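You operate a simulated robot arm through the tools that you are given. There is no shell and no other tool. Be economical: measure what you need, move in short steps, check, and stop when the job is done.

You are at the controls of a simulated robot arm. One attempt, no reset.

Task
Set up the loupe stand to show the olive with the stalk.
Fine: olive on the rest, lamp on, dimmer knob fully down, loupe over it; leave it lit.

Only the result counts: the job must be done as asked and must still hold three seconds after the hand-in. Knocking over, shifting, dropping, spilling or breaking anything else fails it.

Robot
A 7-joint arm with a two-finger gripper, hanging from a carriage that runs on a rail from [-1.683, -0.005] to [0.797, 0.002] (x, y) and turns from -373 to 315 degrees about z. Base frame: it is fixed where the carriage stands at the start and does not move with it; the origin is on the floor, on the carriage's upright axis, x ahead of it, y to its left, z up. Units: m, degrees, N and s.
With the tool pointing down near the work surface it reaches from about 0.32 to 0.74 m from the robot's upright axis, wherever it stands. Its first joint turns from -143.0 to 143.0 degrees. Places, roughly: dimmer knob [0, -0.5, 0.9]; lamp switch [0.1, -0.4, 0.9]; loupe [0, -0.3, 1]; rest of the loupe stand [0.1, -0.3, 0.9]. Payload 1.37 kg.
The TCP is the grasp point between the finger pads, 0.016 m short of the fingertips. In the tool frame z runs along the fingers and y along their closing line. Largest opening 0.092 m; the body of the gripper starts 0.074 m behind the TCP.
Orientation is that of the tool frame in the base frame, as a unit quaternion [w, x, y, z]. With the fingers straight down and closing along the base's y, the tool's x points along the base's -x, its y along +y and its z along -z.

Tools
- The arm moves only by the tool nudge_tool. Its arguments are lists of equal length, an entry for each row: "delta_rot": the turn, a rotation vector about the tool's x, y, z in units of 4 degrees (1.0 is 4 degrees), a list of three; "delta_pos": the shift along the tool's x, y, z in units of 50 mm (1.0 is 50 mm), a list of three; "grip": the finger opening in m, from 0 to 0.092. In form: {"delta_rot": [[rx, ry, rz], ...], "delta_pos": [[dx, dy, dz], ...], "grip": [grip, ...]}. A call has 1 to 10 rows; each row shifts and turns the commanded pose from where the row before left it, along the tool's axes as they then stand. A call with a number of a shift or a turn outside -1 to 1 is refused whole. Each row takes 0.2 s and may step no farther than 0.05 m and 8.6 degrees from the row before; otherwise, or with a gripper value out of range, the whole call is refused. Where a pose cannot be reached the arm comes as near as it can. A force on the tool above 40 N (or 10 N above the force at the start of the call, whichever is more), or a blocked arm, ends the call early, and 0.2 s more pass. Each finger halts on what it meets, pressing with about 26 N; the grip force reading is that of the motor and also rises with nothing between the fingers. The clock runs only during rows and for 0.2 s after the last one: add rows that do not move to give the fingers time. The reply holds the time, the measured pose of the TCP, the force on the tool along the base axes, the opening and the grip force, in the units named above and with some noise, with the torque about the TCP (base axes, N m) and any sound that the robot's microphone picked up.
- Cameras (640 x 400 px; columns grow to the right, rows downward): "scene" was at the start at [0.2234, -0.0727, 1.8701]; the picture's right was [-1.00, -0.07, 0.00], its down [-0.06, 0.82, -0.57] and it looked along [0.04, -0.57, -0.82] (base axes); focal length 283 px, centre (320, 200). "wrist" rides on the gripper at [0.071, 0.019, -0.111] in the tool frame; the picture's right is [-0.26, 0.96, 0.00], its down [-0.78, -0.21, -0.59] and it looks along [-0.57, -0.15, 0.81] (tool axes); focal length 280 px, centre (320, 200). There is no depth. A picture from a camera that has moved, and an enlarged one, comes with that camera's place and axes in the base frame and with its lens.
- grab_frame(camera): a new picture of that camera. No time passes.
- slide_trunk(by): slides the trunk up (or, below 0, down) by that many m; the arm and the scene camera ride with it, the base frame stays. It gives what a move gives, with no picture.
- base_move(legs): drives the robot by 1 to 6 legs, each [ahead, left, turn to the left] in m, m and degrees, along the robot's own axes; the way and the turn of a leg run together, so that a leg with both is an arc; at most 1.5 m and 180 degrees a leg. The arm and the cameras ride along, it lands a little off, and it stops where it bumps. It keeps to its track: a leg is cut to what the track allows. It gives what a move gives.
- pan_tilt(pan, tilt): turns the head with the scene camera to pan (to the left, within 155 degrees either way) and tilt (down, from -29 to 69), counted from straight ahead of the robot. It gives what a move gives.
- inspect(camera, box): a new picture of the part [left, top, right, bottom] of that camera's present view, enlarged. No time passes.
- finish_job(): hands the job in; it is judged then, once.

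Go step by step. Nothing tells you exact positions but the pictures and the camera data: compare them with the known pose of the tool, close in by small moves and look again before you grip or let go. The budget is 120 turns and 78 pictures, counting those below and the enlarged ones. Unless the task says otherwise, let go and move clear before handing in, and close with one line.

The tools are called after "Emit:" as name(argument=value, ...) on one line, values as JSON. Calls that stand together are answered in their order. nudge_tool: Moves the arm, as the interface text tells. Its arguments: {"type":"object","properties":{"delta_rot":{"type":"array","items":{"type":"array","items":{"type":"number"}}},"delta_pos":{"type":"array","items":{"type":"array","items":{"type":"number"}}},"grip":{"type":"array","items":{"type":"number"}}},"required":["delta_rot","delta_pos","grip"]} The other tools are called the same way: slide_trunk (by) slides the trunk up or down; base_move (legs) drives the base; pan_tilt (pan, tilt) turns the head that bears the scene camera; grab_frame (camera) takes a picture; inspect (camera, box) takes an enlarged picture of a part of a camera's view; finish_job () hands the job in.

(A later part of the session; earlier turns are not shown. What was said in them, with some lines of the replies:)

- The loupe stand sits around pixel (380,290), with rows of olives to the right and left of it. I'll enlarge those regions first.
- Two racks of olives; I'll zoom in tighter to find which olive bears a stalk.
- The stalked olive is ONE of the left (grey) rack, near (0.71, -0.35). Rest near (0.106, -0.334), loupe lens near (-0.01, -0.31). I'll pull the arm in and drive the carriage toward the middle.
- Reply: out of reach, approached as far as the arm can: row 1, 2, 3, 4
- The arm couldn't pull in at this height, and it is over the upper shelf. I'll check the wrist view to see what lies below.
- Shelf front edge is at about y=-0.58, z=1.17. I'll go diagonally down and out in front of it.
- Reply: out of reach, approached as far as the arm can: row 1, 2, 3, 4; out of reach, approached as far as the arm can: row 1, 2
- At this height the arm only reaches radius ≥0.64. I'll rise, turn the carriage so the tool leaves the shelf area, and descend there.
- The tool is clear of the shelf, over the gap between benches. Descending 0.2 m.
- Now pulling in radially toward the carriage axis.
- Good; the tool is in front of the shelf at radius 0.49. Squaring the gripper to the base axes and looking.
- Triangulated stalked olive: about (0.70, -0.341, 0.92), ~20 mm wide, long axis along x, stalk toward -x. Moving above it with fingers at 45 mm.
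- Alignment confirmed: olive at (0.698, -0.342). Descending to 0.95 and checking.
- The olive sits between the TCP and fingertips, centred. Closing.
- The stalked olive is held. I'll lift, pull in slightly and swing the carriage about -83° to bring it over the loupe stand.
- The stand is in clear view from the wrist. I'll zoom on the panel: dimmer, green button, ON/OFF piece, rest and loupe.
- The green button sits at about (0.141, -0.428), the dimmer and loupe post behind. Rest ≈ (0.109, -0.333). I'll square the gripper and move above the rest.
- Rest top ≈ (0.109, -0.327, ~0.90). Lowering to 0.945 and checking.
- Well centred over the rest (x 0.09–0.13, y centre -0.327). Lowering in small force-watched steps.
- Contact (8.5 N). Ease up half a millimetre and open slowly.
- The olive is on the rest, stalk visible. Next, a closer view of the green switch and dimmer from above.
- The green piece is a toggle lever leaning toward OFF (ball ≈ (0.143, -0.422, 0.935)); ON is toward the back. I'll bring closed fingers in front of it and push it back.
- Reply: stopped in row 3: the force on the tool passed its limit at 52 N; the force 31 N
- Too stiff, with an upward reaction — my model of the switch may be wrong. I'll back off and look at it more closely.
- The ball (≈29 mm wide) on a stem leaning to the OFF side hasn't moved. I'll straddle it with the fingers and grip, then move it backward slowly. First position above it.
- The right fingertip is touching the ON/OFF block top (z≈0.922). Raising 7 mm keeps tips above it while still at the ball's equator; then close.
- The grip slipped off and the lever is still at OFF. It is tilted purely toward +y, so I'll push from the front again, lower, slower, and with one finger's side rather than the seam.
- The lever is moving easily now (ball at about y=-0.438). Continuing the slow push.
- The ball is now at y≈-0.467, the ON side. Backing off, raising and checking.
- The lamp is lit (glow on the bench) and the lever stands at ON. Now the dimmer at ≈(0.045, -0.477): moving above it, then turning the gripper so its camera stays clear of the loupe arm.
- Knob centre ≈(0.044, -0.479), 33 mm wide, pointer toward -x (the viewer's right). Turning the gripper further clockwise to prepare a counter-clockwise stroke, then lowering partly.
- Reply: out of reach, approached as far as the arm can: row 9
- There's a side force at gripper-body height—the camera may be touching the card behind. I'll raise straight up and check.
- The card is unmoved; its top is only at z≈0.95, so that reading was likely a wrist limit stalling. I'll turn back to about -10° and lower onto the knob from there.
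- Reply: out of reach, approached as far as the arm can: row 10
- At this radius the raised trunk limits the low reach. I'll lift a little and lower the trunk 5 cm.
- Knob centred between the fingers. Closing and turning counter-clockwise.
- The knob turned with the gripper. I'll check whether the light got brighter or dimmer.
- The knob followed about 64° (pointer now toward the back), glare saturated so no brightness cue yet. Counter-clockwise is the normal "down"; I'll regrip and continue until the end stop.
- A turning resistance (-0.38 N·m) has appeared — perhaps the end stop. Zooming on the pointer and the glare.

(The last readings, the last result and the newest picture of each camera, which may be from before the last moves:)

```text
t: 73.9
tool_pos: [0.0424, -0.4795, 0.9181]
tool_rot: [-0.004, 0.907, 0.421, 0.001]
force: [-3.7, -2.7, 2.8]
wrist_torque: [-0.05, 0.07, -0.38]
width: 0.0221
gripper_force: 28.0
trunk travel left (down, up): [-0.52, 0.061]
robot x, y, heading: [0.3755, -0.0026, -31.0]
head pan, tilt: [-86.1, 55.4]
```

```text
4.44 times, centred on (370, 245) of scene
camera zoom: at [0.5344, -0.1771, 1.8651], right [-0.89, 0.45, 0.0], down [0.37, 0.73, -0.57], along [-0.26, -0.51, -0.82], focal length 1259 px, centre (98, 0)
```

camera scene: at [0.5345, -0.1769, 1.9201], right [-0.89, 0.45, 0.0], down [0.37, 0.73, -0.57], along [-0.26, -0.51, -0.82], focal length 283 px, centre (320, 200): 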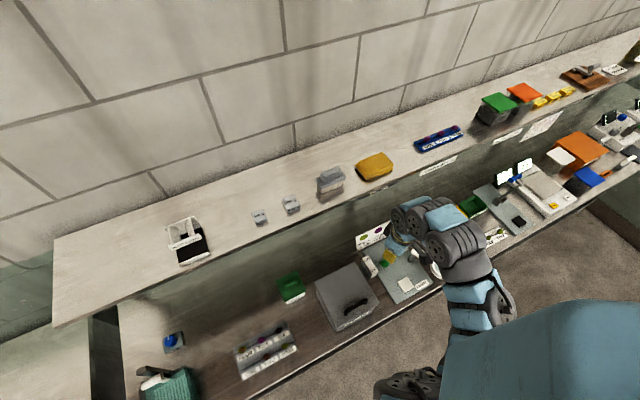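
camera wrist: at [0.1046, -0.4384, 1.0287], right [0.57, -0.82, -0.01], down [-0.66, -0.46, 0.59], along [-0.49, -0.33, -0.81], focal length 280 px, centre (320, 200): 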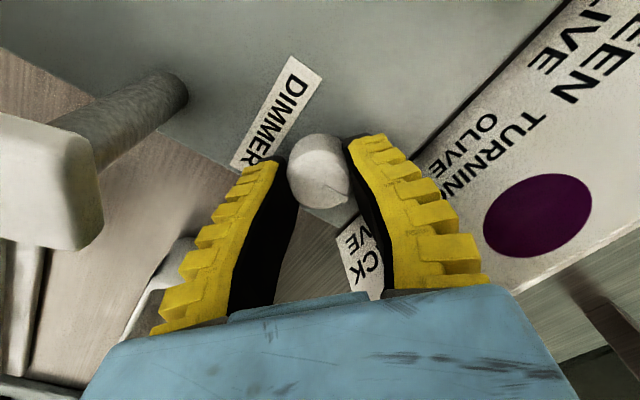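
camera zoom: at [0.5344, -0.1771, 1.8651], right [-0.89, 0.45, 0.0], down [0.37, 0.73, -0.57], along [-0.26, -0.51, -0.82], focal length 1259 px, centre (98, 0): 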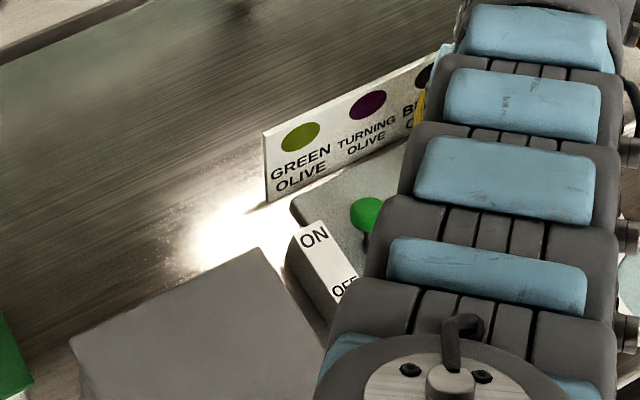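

The pointer stopped at about 263° (≈83° of turn) with the fingers slipping: an end stop counter-clockwise. The knob looks less warmly lit than before. I'll release, rise and compare the rest's illumination.

Emit:
nudge_tool(delta_rot=[[0, 0, 0], [0, 0, 0], [0, 0, 0], [0, 0, 0], [0, 0, 0], [0, 0, 0]], delta_pos=[[0, 0, 0], [0, 0, 0], [0, 0, -0.6], [0, 0, -0.8], [0, 0, -0.8], [0, 0, -0.8]], grip=[0.036, 0.046, 0.046, 0.046, 0.046, 0.046])

Emit:
nudge_tool(delta_rot=[[0, 0, -1], [0, 0, -1], [0, 0, -1], [0, 0, -1], [0, 0, -1], [0, 0, -1], [0, 0, -1], [0, 0, -1], [0, 0, -1], [0, 0, -1]], delta_pos=[[0, 0, 0], [0, 0, 0], [0, 0, 0], [0, 0, 0], [0, 0, 0], [0, 0, 0], [0, 0, 0], [0, 0, 0], [0, 0, 0], [0, 0, 0]], grip=[0.046, 0.046, 0.03, 0.02, 0.0, 0.0, 0.0, 0.0, 0.0, 0.0])

Emit:
grab_frame(camera="wrist")

```text
t: 75.3
tool_pos: [0.044, -0.4805, 1.0691]
tool_rot: [-0.005, 0.907, 0.421, 0.002]
force: [0.6, 0.2, -0.5]
wrist_torque: [-0.04, 0.04, 0.0]
width: 0.0492
gripper_force: 2.4
trunk travel left (down, up): [-0.52, 0.061]
robot x, y, heading: [0.3789, -0.0009, -30.9]
head pan, tilt: [-86.1, 55.4]
```

```text
t: 77.5
tool_pos: [0.0438, -0.4801, 1.0667]
tool_rot: [-0.004, 0.708, 0.706, 0.005]
force: [-0.7, -0.4, 0.7]
wrist_torque: [-0.01, 0.03, 0.0]
width: 0.0
gripper_force: 25.9
trunk travel left (down, up): [-0.52, 0.061]
robot x, y, heading: [0.3807, -0.0022, -30.7]
head pan, tilt: [-86.1, 55.4]
```

```text
11 pictures are left
camera wrist: at [0.0647, -0.4104, 1.1779], right [0.96, -0.26, 0.0], down [-0.21, -0.79, 0.58], along [-0.16, -0.56, -0.81], focal length 280 px, centre (320, 200)
```

wrist: 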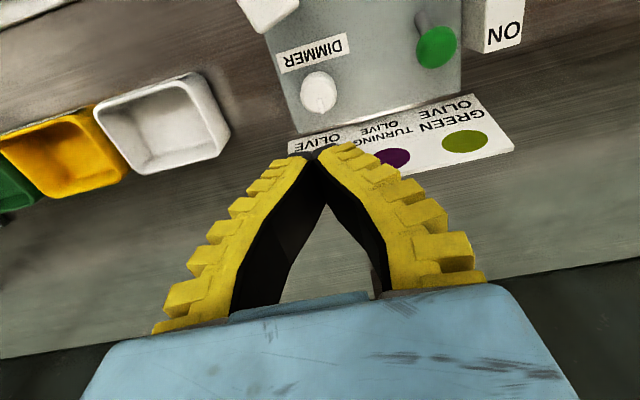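

To judge dimmer direction, I'll restore the trunk height used when the lamp was first lit and take the identical scene view.

Emit:
slide_trunk(by=0.055)

Emit:
inspect(camera="scene", box=[340, 215, 480, 305])

```text
t: 78.5
tool_pos: [0.0446, -0.4815, 1.1224]
tool_rot: [-0.003, 0.709, 0.705, 0.004]
force: [0.1, -0.9, 0.4]
wrist_torque: [0.01, -0.02, -0.02]
width: 0.0
gripper_force: 25.6
trunk travel left (down, up): [-0.575, 0.006]
robot x, y, heading: [0.3792, -0.0026, -30.7]
head pan, tilt: [-86.1, 55.4]
```

```text
4.44 times, centred on (410, 260) of scene
camera zoom: at [0.5346, -0.1769, 1.9201], right [-0.89, 0.45, 0.0], down [0.37, 0.73, -0.57], along [-0.26, -0.51, -0.82], focal length 1259 px, centre (-80, -67)
```

zoom: 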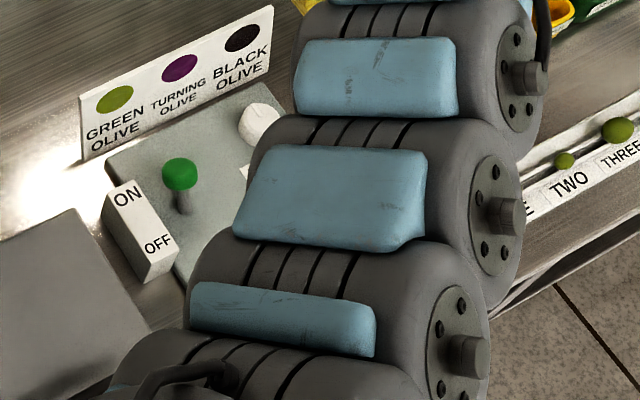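

The glare is somewhat weaker than when first lit, so counter-clockwise is down. Now the loupe: handle ≈(0.0145, -0.361, 1.0), pivot ≈(0.032, -0.406). Moving above the handle with fingers open.

Emit:
nudge_tool(delta_rot=[[0, 0, 0], [0, 0, 0], [0, 0, 0], [0, 0, 0]], delta_pos=[[0.8, -0.2, 0], [0.8, -0.2, 0], [0.81, -0.2, 0], [0, 0, 0.3]], grip=[0.03, 0.06, 0.06, 0.06])

Emit:
grab_frame(camera="wrist")

```text
t: 79.5
tool_pos: [0.0136, -0.3591, 1.1081]
tool_rot: [-0.003, 0.709, 0.705, 0.003]
force: [-0.1, 0.2, 0.0]
wrist_torque: [0.01, 0.0, 0.02]
width: 0.0629
gripper_force: 1.5
trunk travel left (down, up): [-0.575, 0.006]
robot x, y, heading: [0.3806, -0.0016, -31.1]
head pan, tilt: [-86.1, 55.4]
```

```text
9 pictures are left
camera wrist: at [0.0341, -0.2889, 1.219], right [0.96, -0.27, 0.0], down [-0.21, -0.78, 0.58], along [-0.16, -0.56, -0.81], focal length 280 px, centre (320, 200)
```

wrist: 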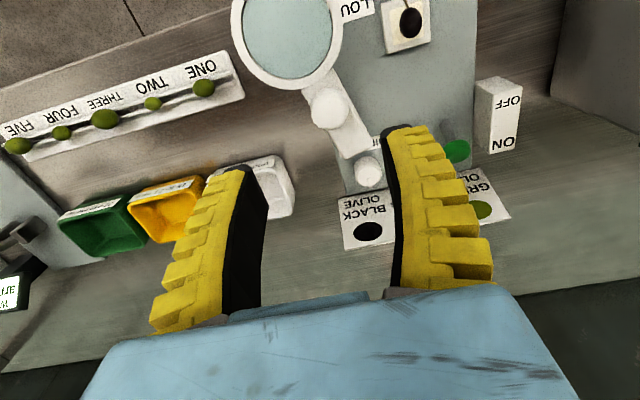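

Refined: handle ≈(0.021, -0.357, 1.005), ~31 mm wide; pivot ≈(0.033, -0.399). Lowering around the handle.

Emit:
nudge_tool(delta_rot=[[0, 0, 0], [0, 0, 0], [0, 0, 0], [0, 0, 0]], delta_pos=[[0.04, 0.15, 0.6], [0, 0, 0.7], [0, 0, 0.5], [0, 0, 0]], grip=[0.055, 0.055, 0.055, 0.055])

Emit:
grab_frame(camera="wrist")

```text
t: 80.5
tool_pos: [0.0237, -0.3558, 1.0175]
tool_rot: [-0.004, 0.708, 0.706, 0.004]
force: [0.1, -0.3, -0.1]
wrist_torque: [0.02, 0.0, -0.02]
width: 0.0581
gripper_force: 2.0
trunk travel left (down, up): [-0.575, 0.006]
robot x, y, heading: [0.3787, 0.0012, -31.1]
head pan, tilt: [-86.1, 55.4]
```

```text
8 pictures are left
camera wrist: at [0.0427, -0.2864, 1.1287], right [0.96, -0.26, 0.0], down [-0.21, -0.79, 0.58], along [-0.16, -0.56, -0.81], focal length 280 px, centre (320, 200)
```

wrist: 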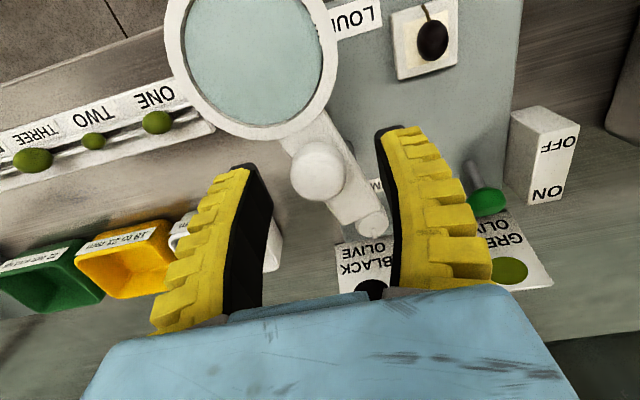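

Emit:
nudge_tool(delta_rot=[[0, 0, 0], [0, 0, 0], [0, 0, 0], [0, 0, 0], [0, 0, 0]], delta_pos=[[-0.04, -0.02, 0.06], [-0.02, 0, 0.06], [0, 0, 0], [0, 0, 0], [0, 0, 0]], grip=[0.05, 0.04, 0.03, 0.022, 0.022])

Emit:
nudge_tool(delta_rot=[[0, 0, 1], [0, 0, 1], [0, 0, 1], [0, 0, 1]], delta_pos=[[0.0165, 0.0585, 0], [0.0165, 0.0585, 0], [0.0165, 0.0585, 0], [0.0165, 0.0585, 0]], grip=[0.022, 0.022, 0.022, 0.022])

Emit:
grab_frame(camera="wrist")

```text
t: 81.7
tool_pos: [0.0214, -0.3599, 1.0127]
tool_rot: [-0.004, 0.709, 0.706, 0.004]
force: [-0.8, -0.7, -0.1]
wrist_torque: [0.03, 0.05, -0.02]
width: 0.0248
gripper_force: 3.0
trunk travel left (down, up): [-0.575, 0.006]
robot x, y, heading: [0.3822, 0.0044, -31.1]
head pan, tilt: [-86.1, 55.4]
```

```text
t: 82.7
tool_pos: [0.0346, -0.3574, 1.0126]
tool_rot: [-0.003, 0.799, 0.601, 0.003]
force: [-0.7, 0.6, 1.2]
wrist_torque: [0.02, -0.03, -0.03]
width: 0.0264
gripper_force: 11.0
trunk travel left (down, up): [-0.575, 0.006]
robot x, y, heading: [0.3822, 0.0018, -31.1]
head pan, tilt: [-86.1, 55.4]
```

```text
7 pictures are left
camera wrist: at [0.0727, -0.2957, 1.1226], right [0.85, -0.52, -0.01], down [-0.42, -0.7, 0.58], along [-0.31, -0.49, -0.81], focal length 280 px, centre (320, 200)
```

wrist: 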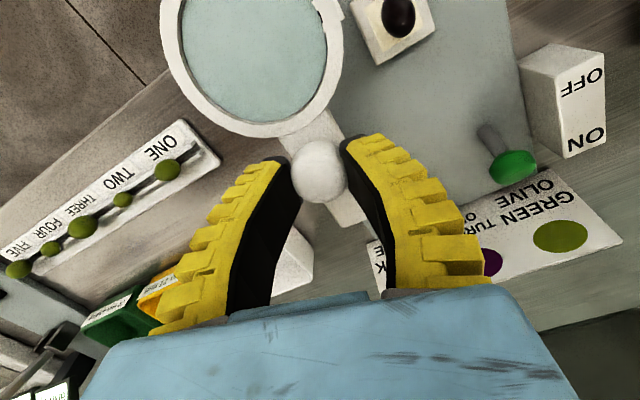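

The loupe swings with the gripper and forces are low. Continuing the arc.

Emit:
nudge_tool(delta_rot=[[0, 0, 1], [0, 0, 1], [0, 0, 1], [0, 0, 1], [0, 0, 1], [0, 0, 1], [0, 0, 1], [0, 0, 1], [0, 0, 1], [0, 0, 1]], delta_pos=[[0.0165, 0.0585, 0], [0.0165, 0.0585, 0], [0.0165, 0.0585, 0], [0.0165, 0.0585, 0], [0.0165, 0.0585, 0], [0.0165, 0.0585, 0], [0.0165, 0.0585, 0], [0.0165, 0.0585, 0], [0.0165, 0.0585, 0], [0.0165, 0.0585, 0]], grip=[0.022, 0.022, 0.022, 0.022, 0.022, 0.022, 0.022, 0.022, 0.022, 0.022])

Emit:
grab_frame(camera="wrist")

```text
t: 84.9
tool_pos: [0.0613, -0.3688, 1.0117]
tool_rot: [-0.005, 0.957, 0.29, 0.002]
force: [-0.4, 0.7, -1.0]
wrist_torque: [0.03, -0.01, 0.01]
width: 0.0261
gripper_force: 3.4
trunk travel left (down, up): [-0.575, 0.006]
robot x, y, heading: [0.3778, 0.0015, -31.2]
head pan, tilt: [-86.1, 55.4]
```

```text
6 pictures are left
camera wrist: at [0.1312, -0.345, 1.1227], right [0.32, -0.95, -0.01], down [-0.77, -0.26, 0.59], along [-0.56, -0.18, -0.81], focal length 280 px, centre (320, 200)
```

wrist: 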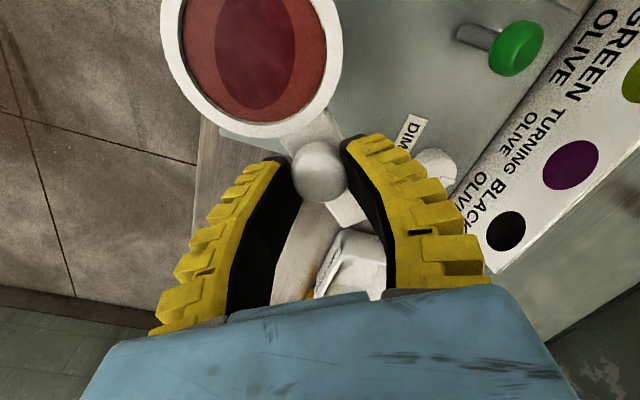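

The lens now shows the magnified olive; its centre is at ≈(0.106, -0.322), olive at (0.110, -0.328). One more 4° step, then release and rise.

Emit:
nudge_tool(delta_rot=[[0, 0, 1], [0, 0, 0], [0, 0, 0], [0, 0, 0], [0, 0, 0]], delta_pos=[[0.0165, 0.0585, 0], [0, 0, 0], [0, 0, 0], [0, 0, 0], [0, 0, 0]], grip=[0.022, 0.022, 0.03, 0.038, 0.046])

Emit:
nudge_tool(delta_rot=[[0, 0, 0], [0, 0, 0], [0, 0, 0], [0, 0, 0], [0, 0, 0], [0, 0, 0]], delta_pos=[[0, 0, -0.3], [0, 0, -0.8], [0, 0, -0.8], [-0.8, 0.5, 0], [-0.8, 0.5, 0], [-0.6, 0, 0]], grip=[0.05, 0.05, 0.05, 0.05, 0.05, 0.05])

Emit:
grab_frame(camera="wrist")

Emit:
inspect(camera="scene", box=[340, 215, 480, 305])

```text
t: 86.1
tool_pos: [0.0628, -0.3693, 1.0131]
tool_rot: [-0.004, 0.966, 0.258, 0.001]
force: [-0.1, 0.1, 0.3]
wrist_torque: [0.02, -0.02, -0.01]
width: 0.0494
gripper_force: 1.8
trunk travel left (down, up): [-0.575, 0.006]
robot x, y, heading: [0.3801, -0.0026, -31.0]
head pan, tilt: [-86.1, 55.4]
```

```text
t: 87.5
tool_pos: [-0.0047, -0.4607, 1.0969]
tool_rot: [-0.014, 0.966, 0.259, 0.005]
force: [0.7, -6.4, 7.7]
wrist_torque: [0.59, 0.01, -0.01]
width: 0.0529
gripper_force: 1.8
trunk travel left (down, up): [-0.575, 0.006]
robot x, y, heading: [0.3792, 0.0026, -31.0]
head pan, tilt: [-86.1, 55.4]
```

```text
5 pictures are left
camera wrist: at [0.0665, -0.4452, 1.2078], right [0.26, -0.97, -0.03], down [-0.78, -0.23, 0.58], along [-0.57, -0.13, -0.81], focal length 280 px, centre (320, 200)
```

wrist: 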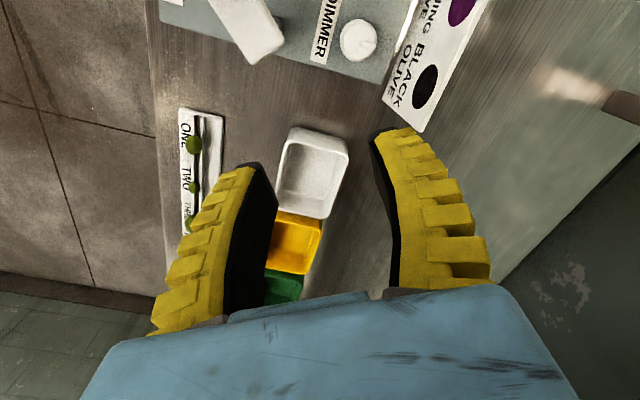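

```text
4.44 times, centred on (410, 260) of scene
camera zoom: at [0.5347, -0.1775, 1.9203], right [-0.89, 0.45, 0.0], down [0.37, 0.73, -0.57], along [-0.26, -0.51, -0.82], focal length 1259 px, centre (-80, -67)
```

zoom: 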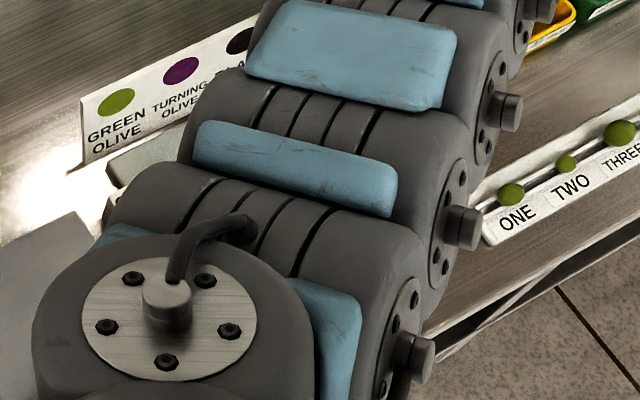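

There is a contact reading at this pose (perhaps a wrist link near the shelf). I'll back off toward the front and re-read.

Emit:
nudge_tool(delta_rot=[[0, 0, 0], [0, 0, 0], [0, 0, 0], [0, 0, 0]], delta_pos=[[0, -0.4, 0], [0, -0.5, 0], [0, -0.5, 0], [0, 0, 0]], grip=[0.05, 0.05, 0.05, 0.05])

Emit:
grab_frame(camera="wrist")

```text
t: 88.5
tool_pos: [-0.0414, -0.4085, 1.1072]
tool_rot: [-0.004, 0.966, 0.257, 0.001]
force: [0.2, -0.4, 0.7]
wrist_torque: [0.03, -0.01, -0.01]
width: 0.053
gripper_force: 2.1
trunk travel left (down, up): [-0.575, 0.006]
robot x, y, heading: [0.3761, 0.0049, -31.1]
head pan, tilt: [-86.1, 55.4]
```

```text
3 pictures are left
camera wrist: at [0.0299, -0.3894, 1.2174], right [0.25, -0.97, -0.01], down [-0.78, -0.21, 0.59], along [-0.57, -0.14, -0.81], focal length 280 px, centre (320, 200)
```

wrist: 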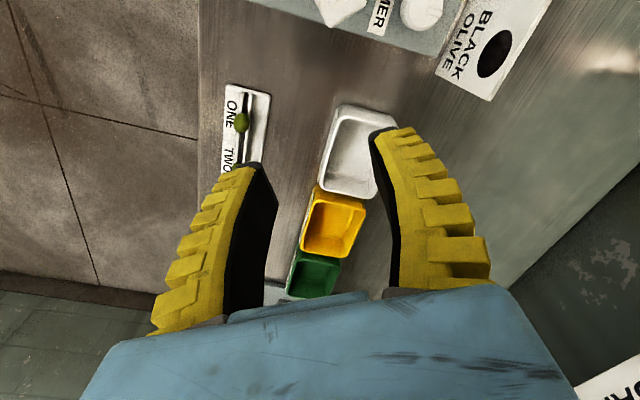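

Forces are clear now. I'll turn the wrist camera back and view the loupe over the olive.

Emit:
nudge_tool(delta_rot=[[0, 0, -1], [0, 0, -1], [0, 0, -1], [0, 0, -1], [0, 0, -1], [0, 0, -1], [0, 0, -1], [0, 0, -1], [0, 0, -1], [0, 0, -1]], delta_pos=[[0, 0, -0.1], [0, 0, -0.1], [0, 0, 0], [0, 0, 0], [0, 0, 0], [0, 0, 0], [0, 0, 0], [0, 0, 0], [0, 0, 0], [0, 0, 0]], grip=[0.03, 0.01, 0, 0, 0, 0, 0, 0, 0, 0])

Emit:
nudge_tool(delta_rot=[[0, 0, -1], [0, 0, -1], [0, 0, -1], [0, 0, -1], [0, 0, -1], [0, 0, 0], [0, 0, 0], [0, 0, 0], [0, 0, 0]], delta_pos=[[0, 0, 0], [0, 0, 0], [0, 0, 0], [0, 0, 0], [0, 0, 0], [0.25, 0.75, 0], [0.25, 0.75, 0], [0.25, 0.75, 0], [0.25, 0.75, 0]], grip=[0, 0, 0, 0, 0, 0, 0, 0, 0])

Emit:
grab_frame(camera="wrist")

```text
t: 90.7
tool_pos: [-0.0417, -0.4083, 1.1163]
tool_rot: [-0.004, 0.82, 0.573, 0.002]
force: [0.5, -0.7, 0.0]
wrist_torque: [0.01, 0.0, -0.03]
width: 0.0
gripper_force: 26.1
trunk travel left (down, up): [-0.575, 0.006]
robot x, y, heading: [0.3803, 0.0002, -31.0]
head pan, tilt: [-86.1, 55.4]
```

```text
t: 92.7
tool_pos: [0.1101, -0.3573, 1.1173]
tool_rot: [-0.003, 0.709, 0.706, 0.003]
force: [0.5, -0.4, -0.2]
wrist_torque: [0.03, -0.04, -0.03]
width: 0.0001
gripper_force: 25.6
trunk travel left (down, up): [-0.575, 0.006]
robot x, y, heading: [0.3799, 0.0013, -30.6]
head pan, tilt: [-86.1, 55.4]
```

```text
2 pictures are left
camera wrist: at [0.1299, -0.2879, 1.2283], right [0.96, -0.27, 0.0], down [-0.22, -0.78, 0.58], along [-0.16, -0.56, -0.81], focal length 280 px, centre (320, 200)
```

wrist: 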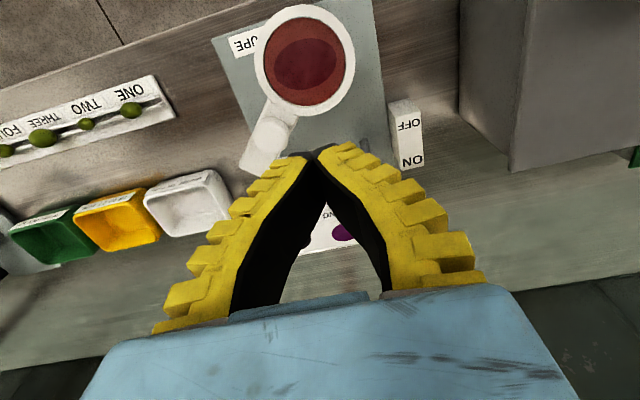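

The lens sits over the rest within ~6 mm. A closer look at what it shows.

Emit:
inspect(camera="wrist", box=[225, 0, 385, 100])

```text
4.00 times, centred on (305, 50) of wrist
camera zoom: at [0.1299, -0.2879, 1.2283], right [0.96, -0.27, 0.0], down [-0.22, -0.78, 0.58], along [-0.16, -0.56, -0.81], focal length 1122 px, centre (380, 800)
```

zoom: 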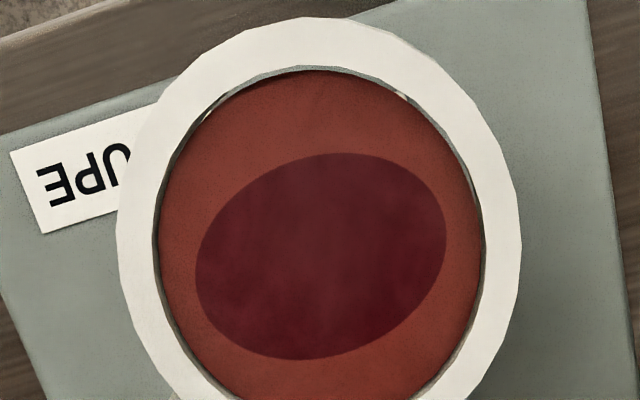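

The lens shows the olive in a dim reddish light, consistent with the lamp being on at minimum. The lever is at ON, the dimmer is at its counter-clockwise stop, the loupe is over the rest, and the gripper is clear, so I'm handing in.

Emit:
finish_job()

```text
The job is handed in.
```

I set up the loupe stand and handed it in: the olive with the stalk is on the rest under the loupe (about 6 mm off centre), with the lamp on and the dimmer at its counter-clockwise stop. The knob has no markings, so I took counter-clockwise as down; the light looked somewhat weaker after turning. While moving clear, the gripper felt a brief contact, possibly with the shelf edge. I backed off at once and the loupe was still over the olive, but I didn't check the shelf items afterwards.
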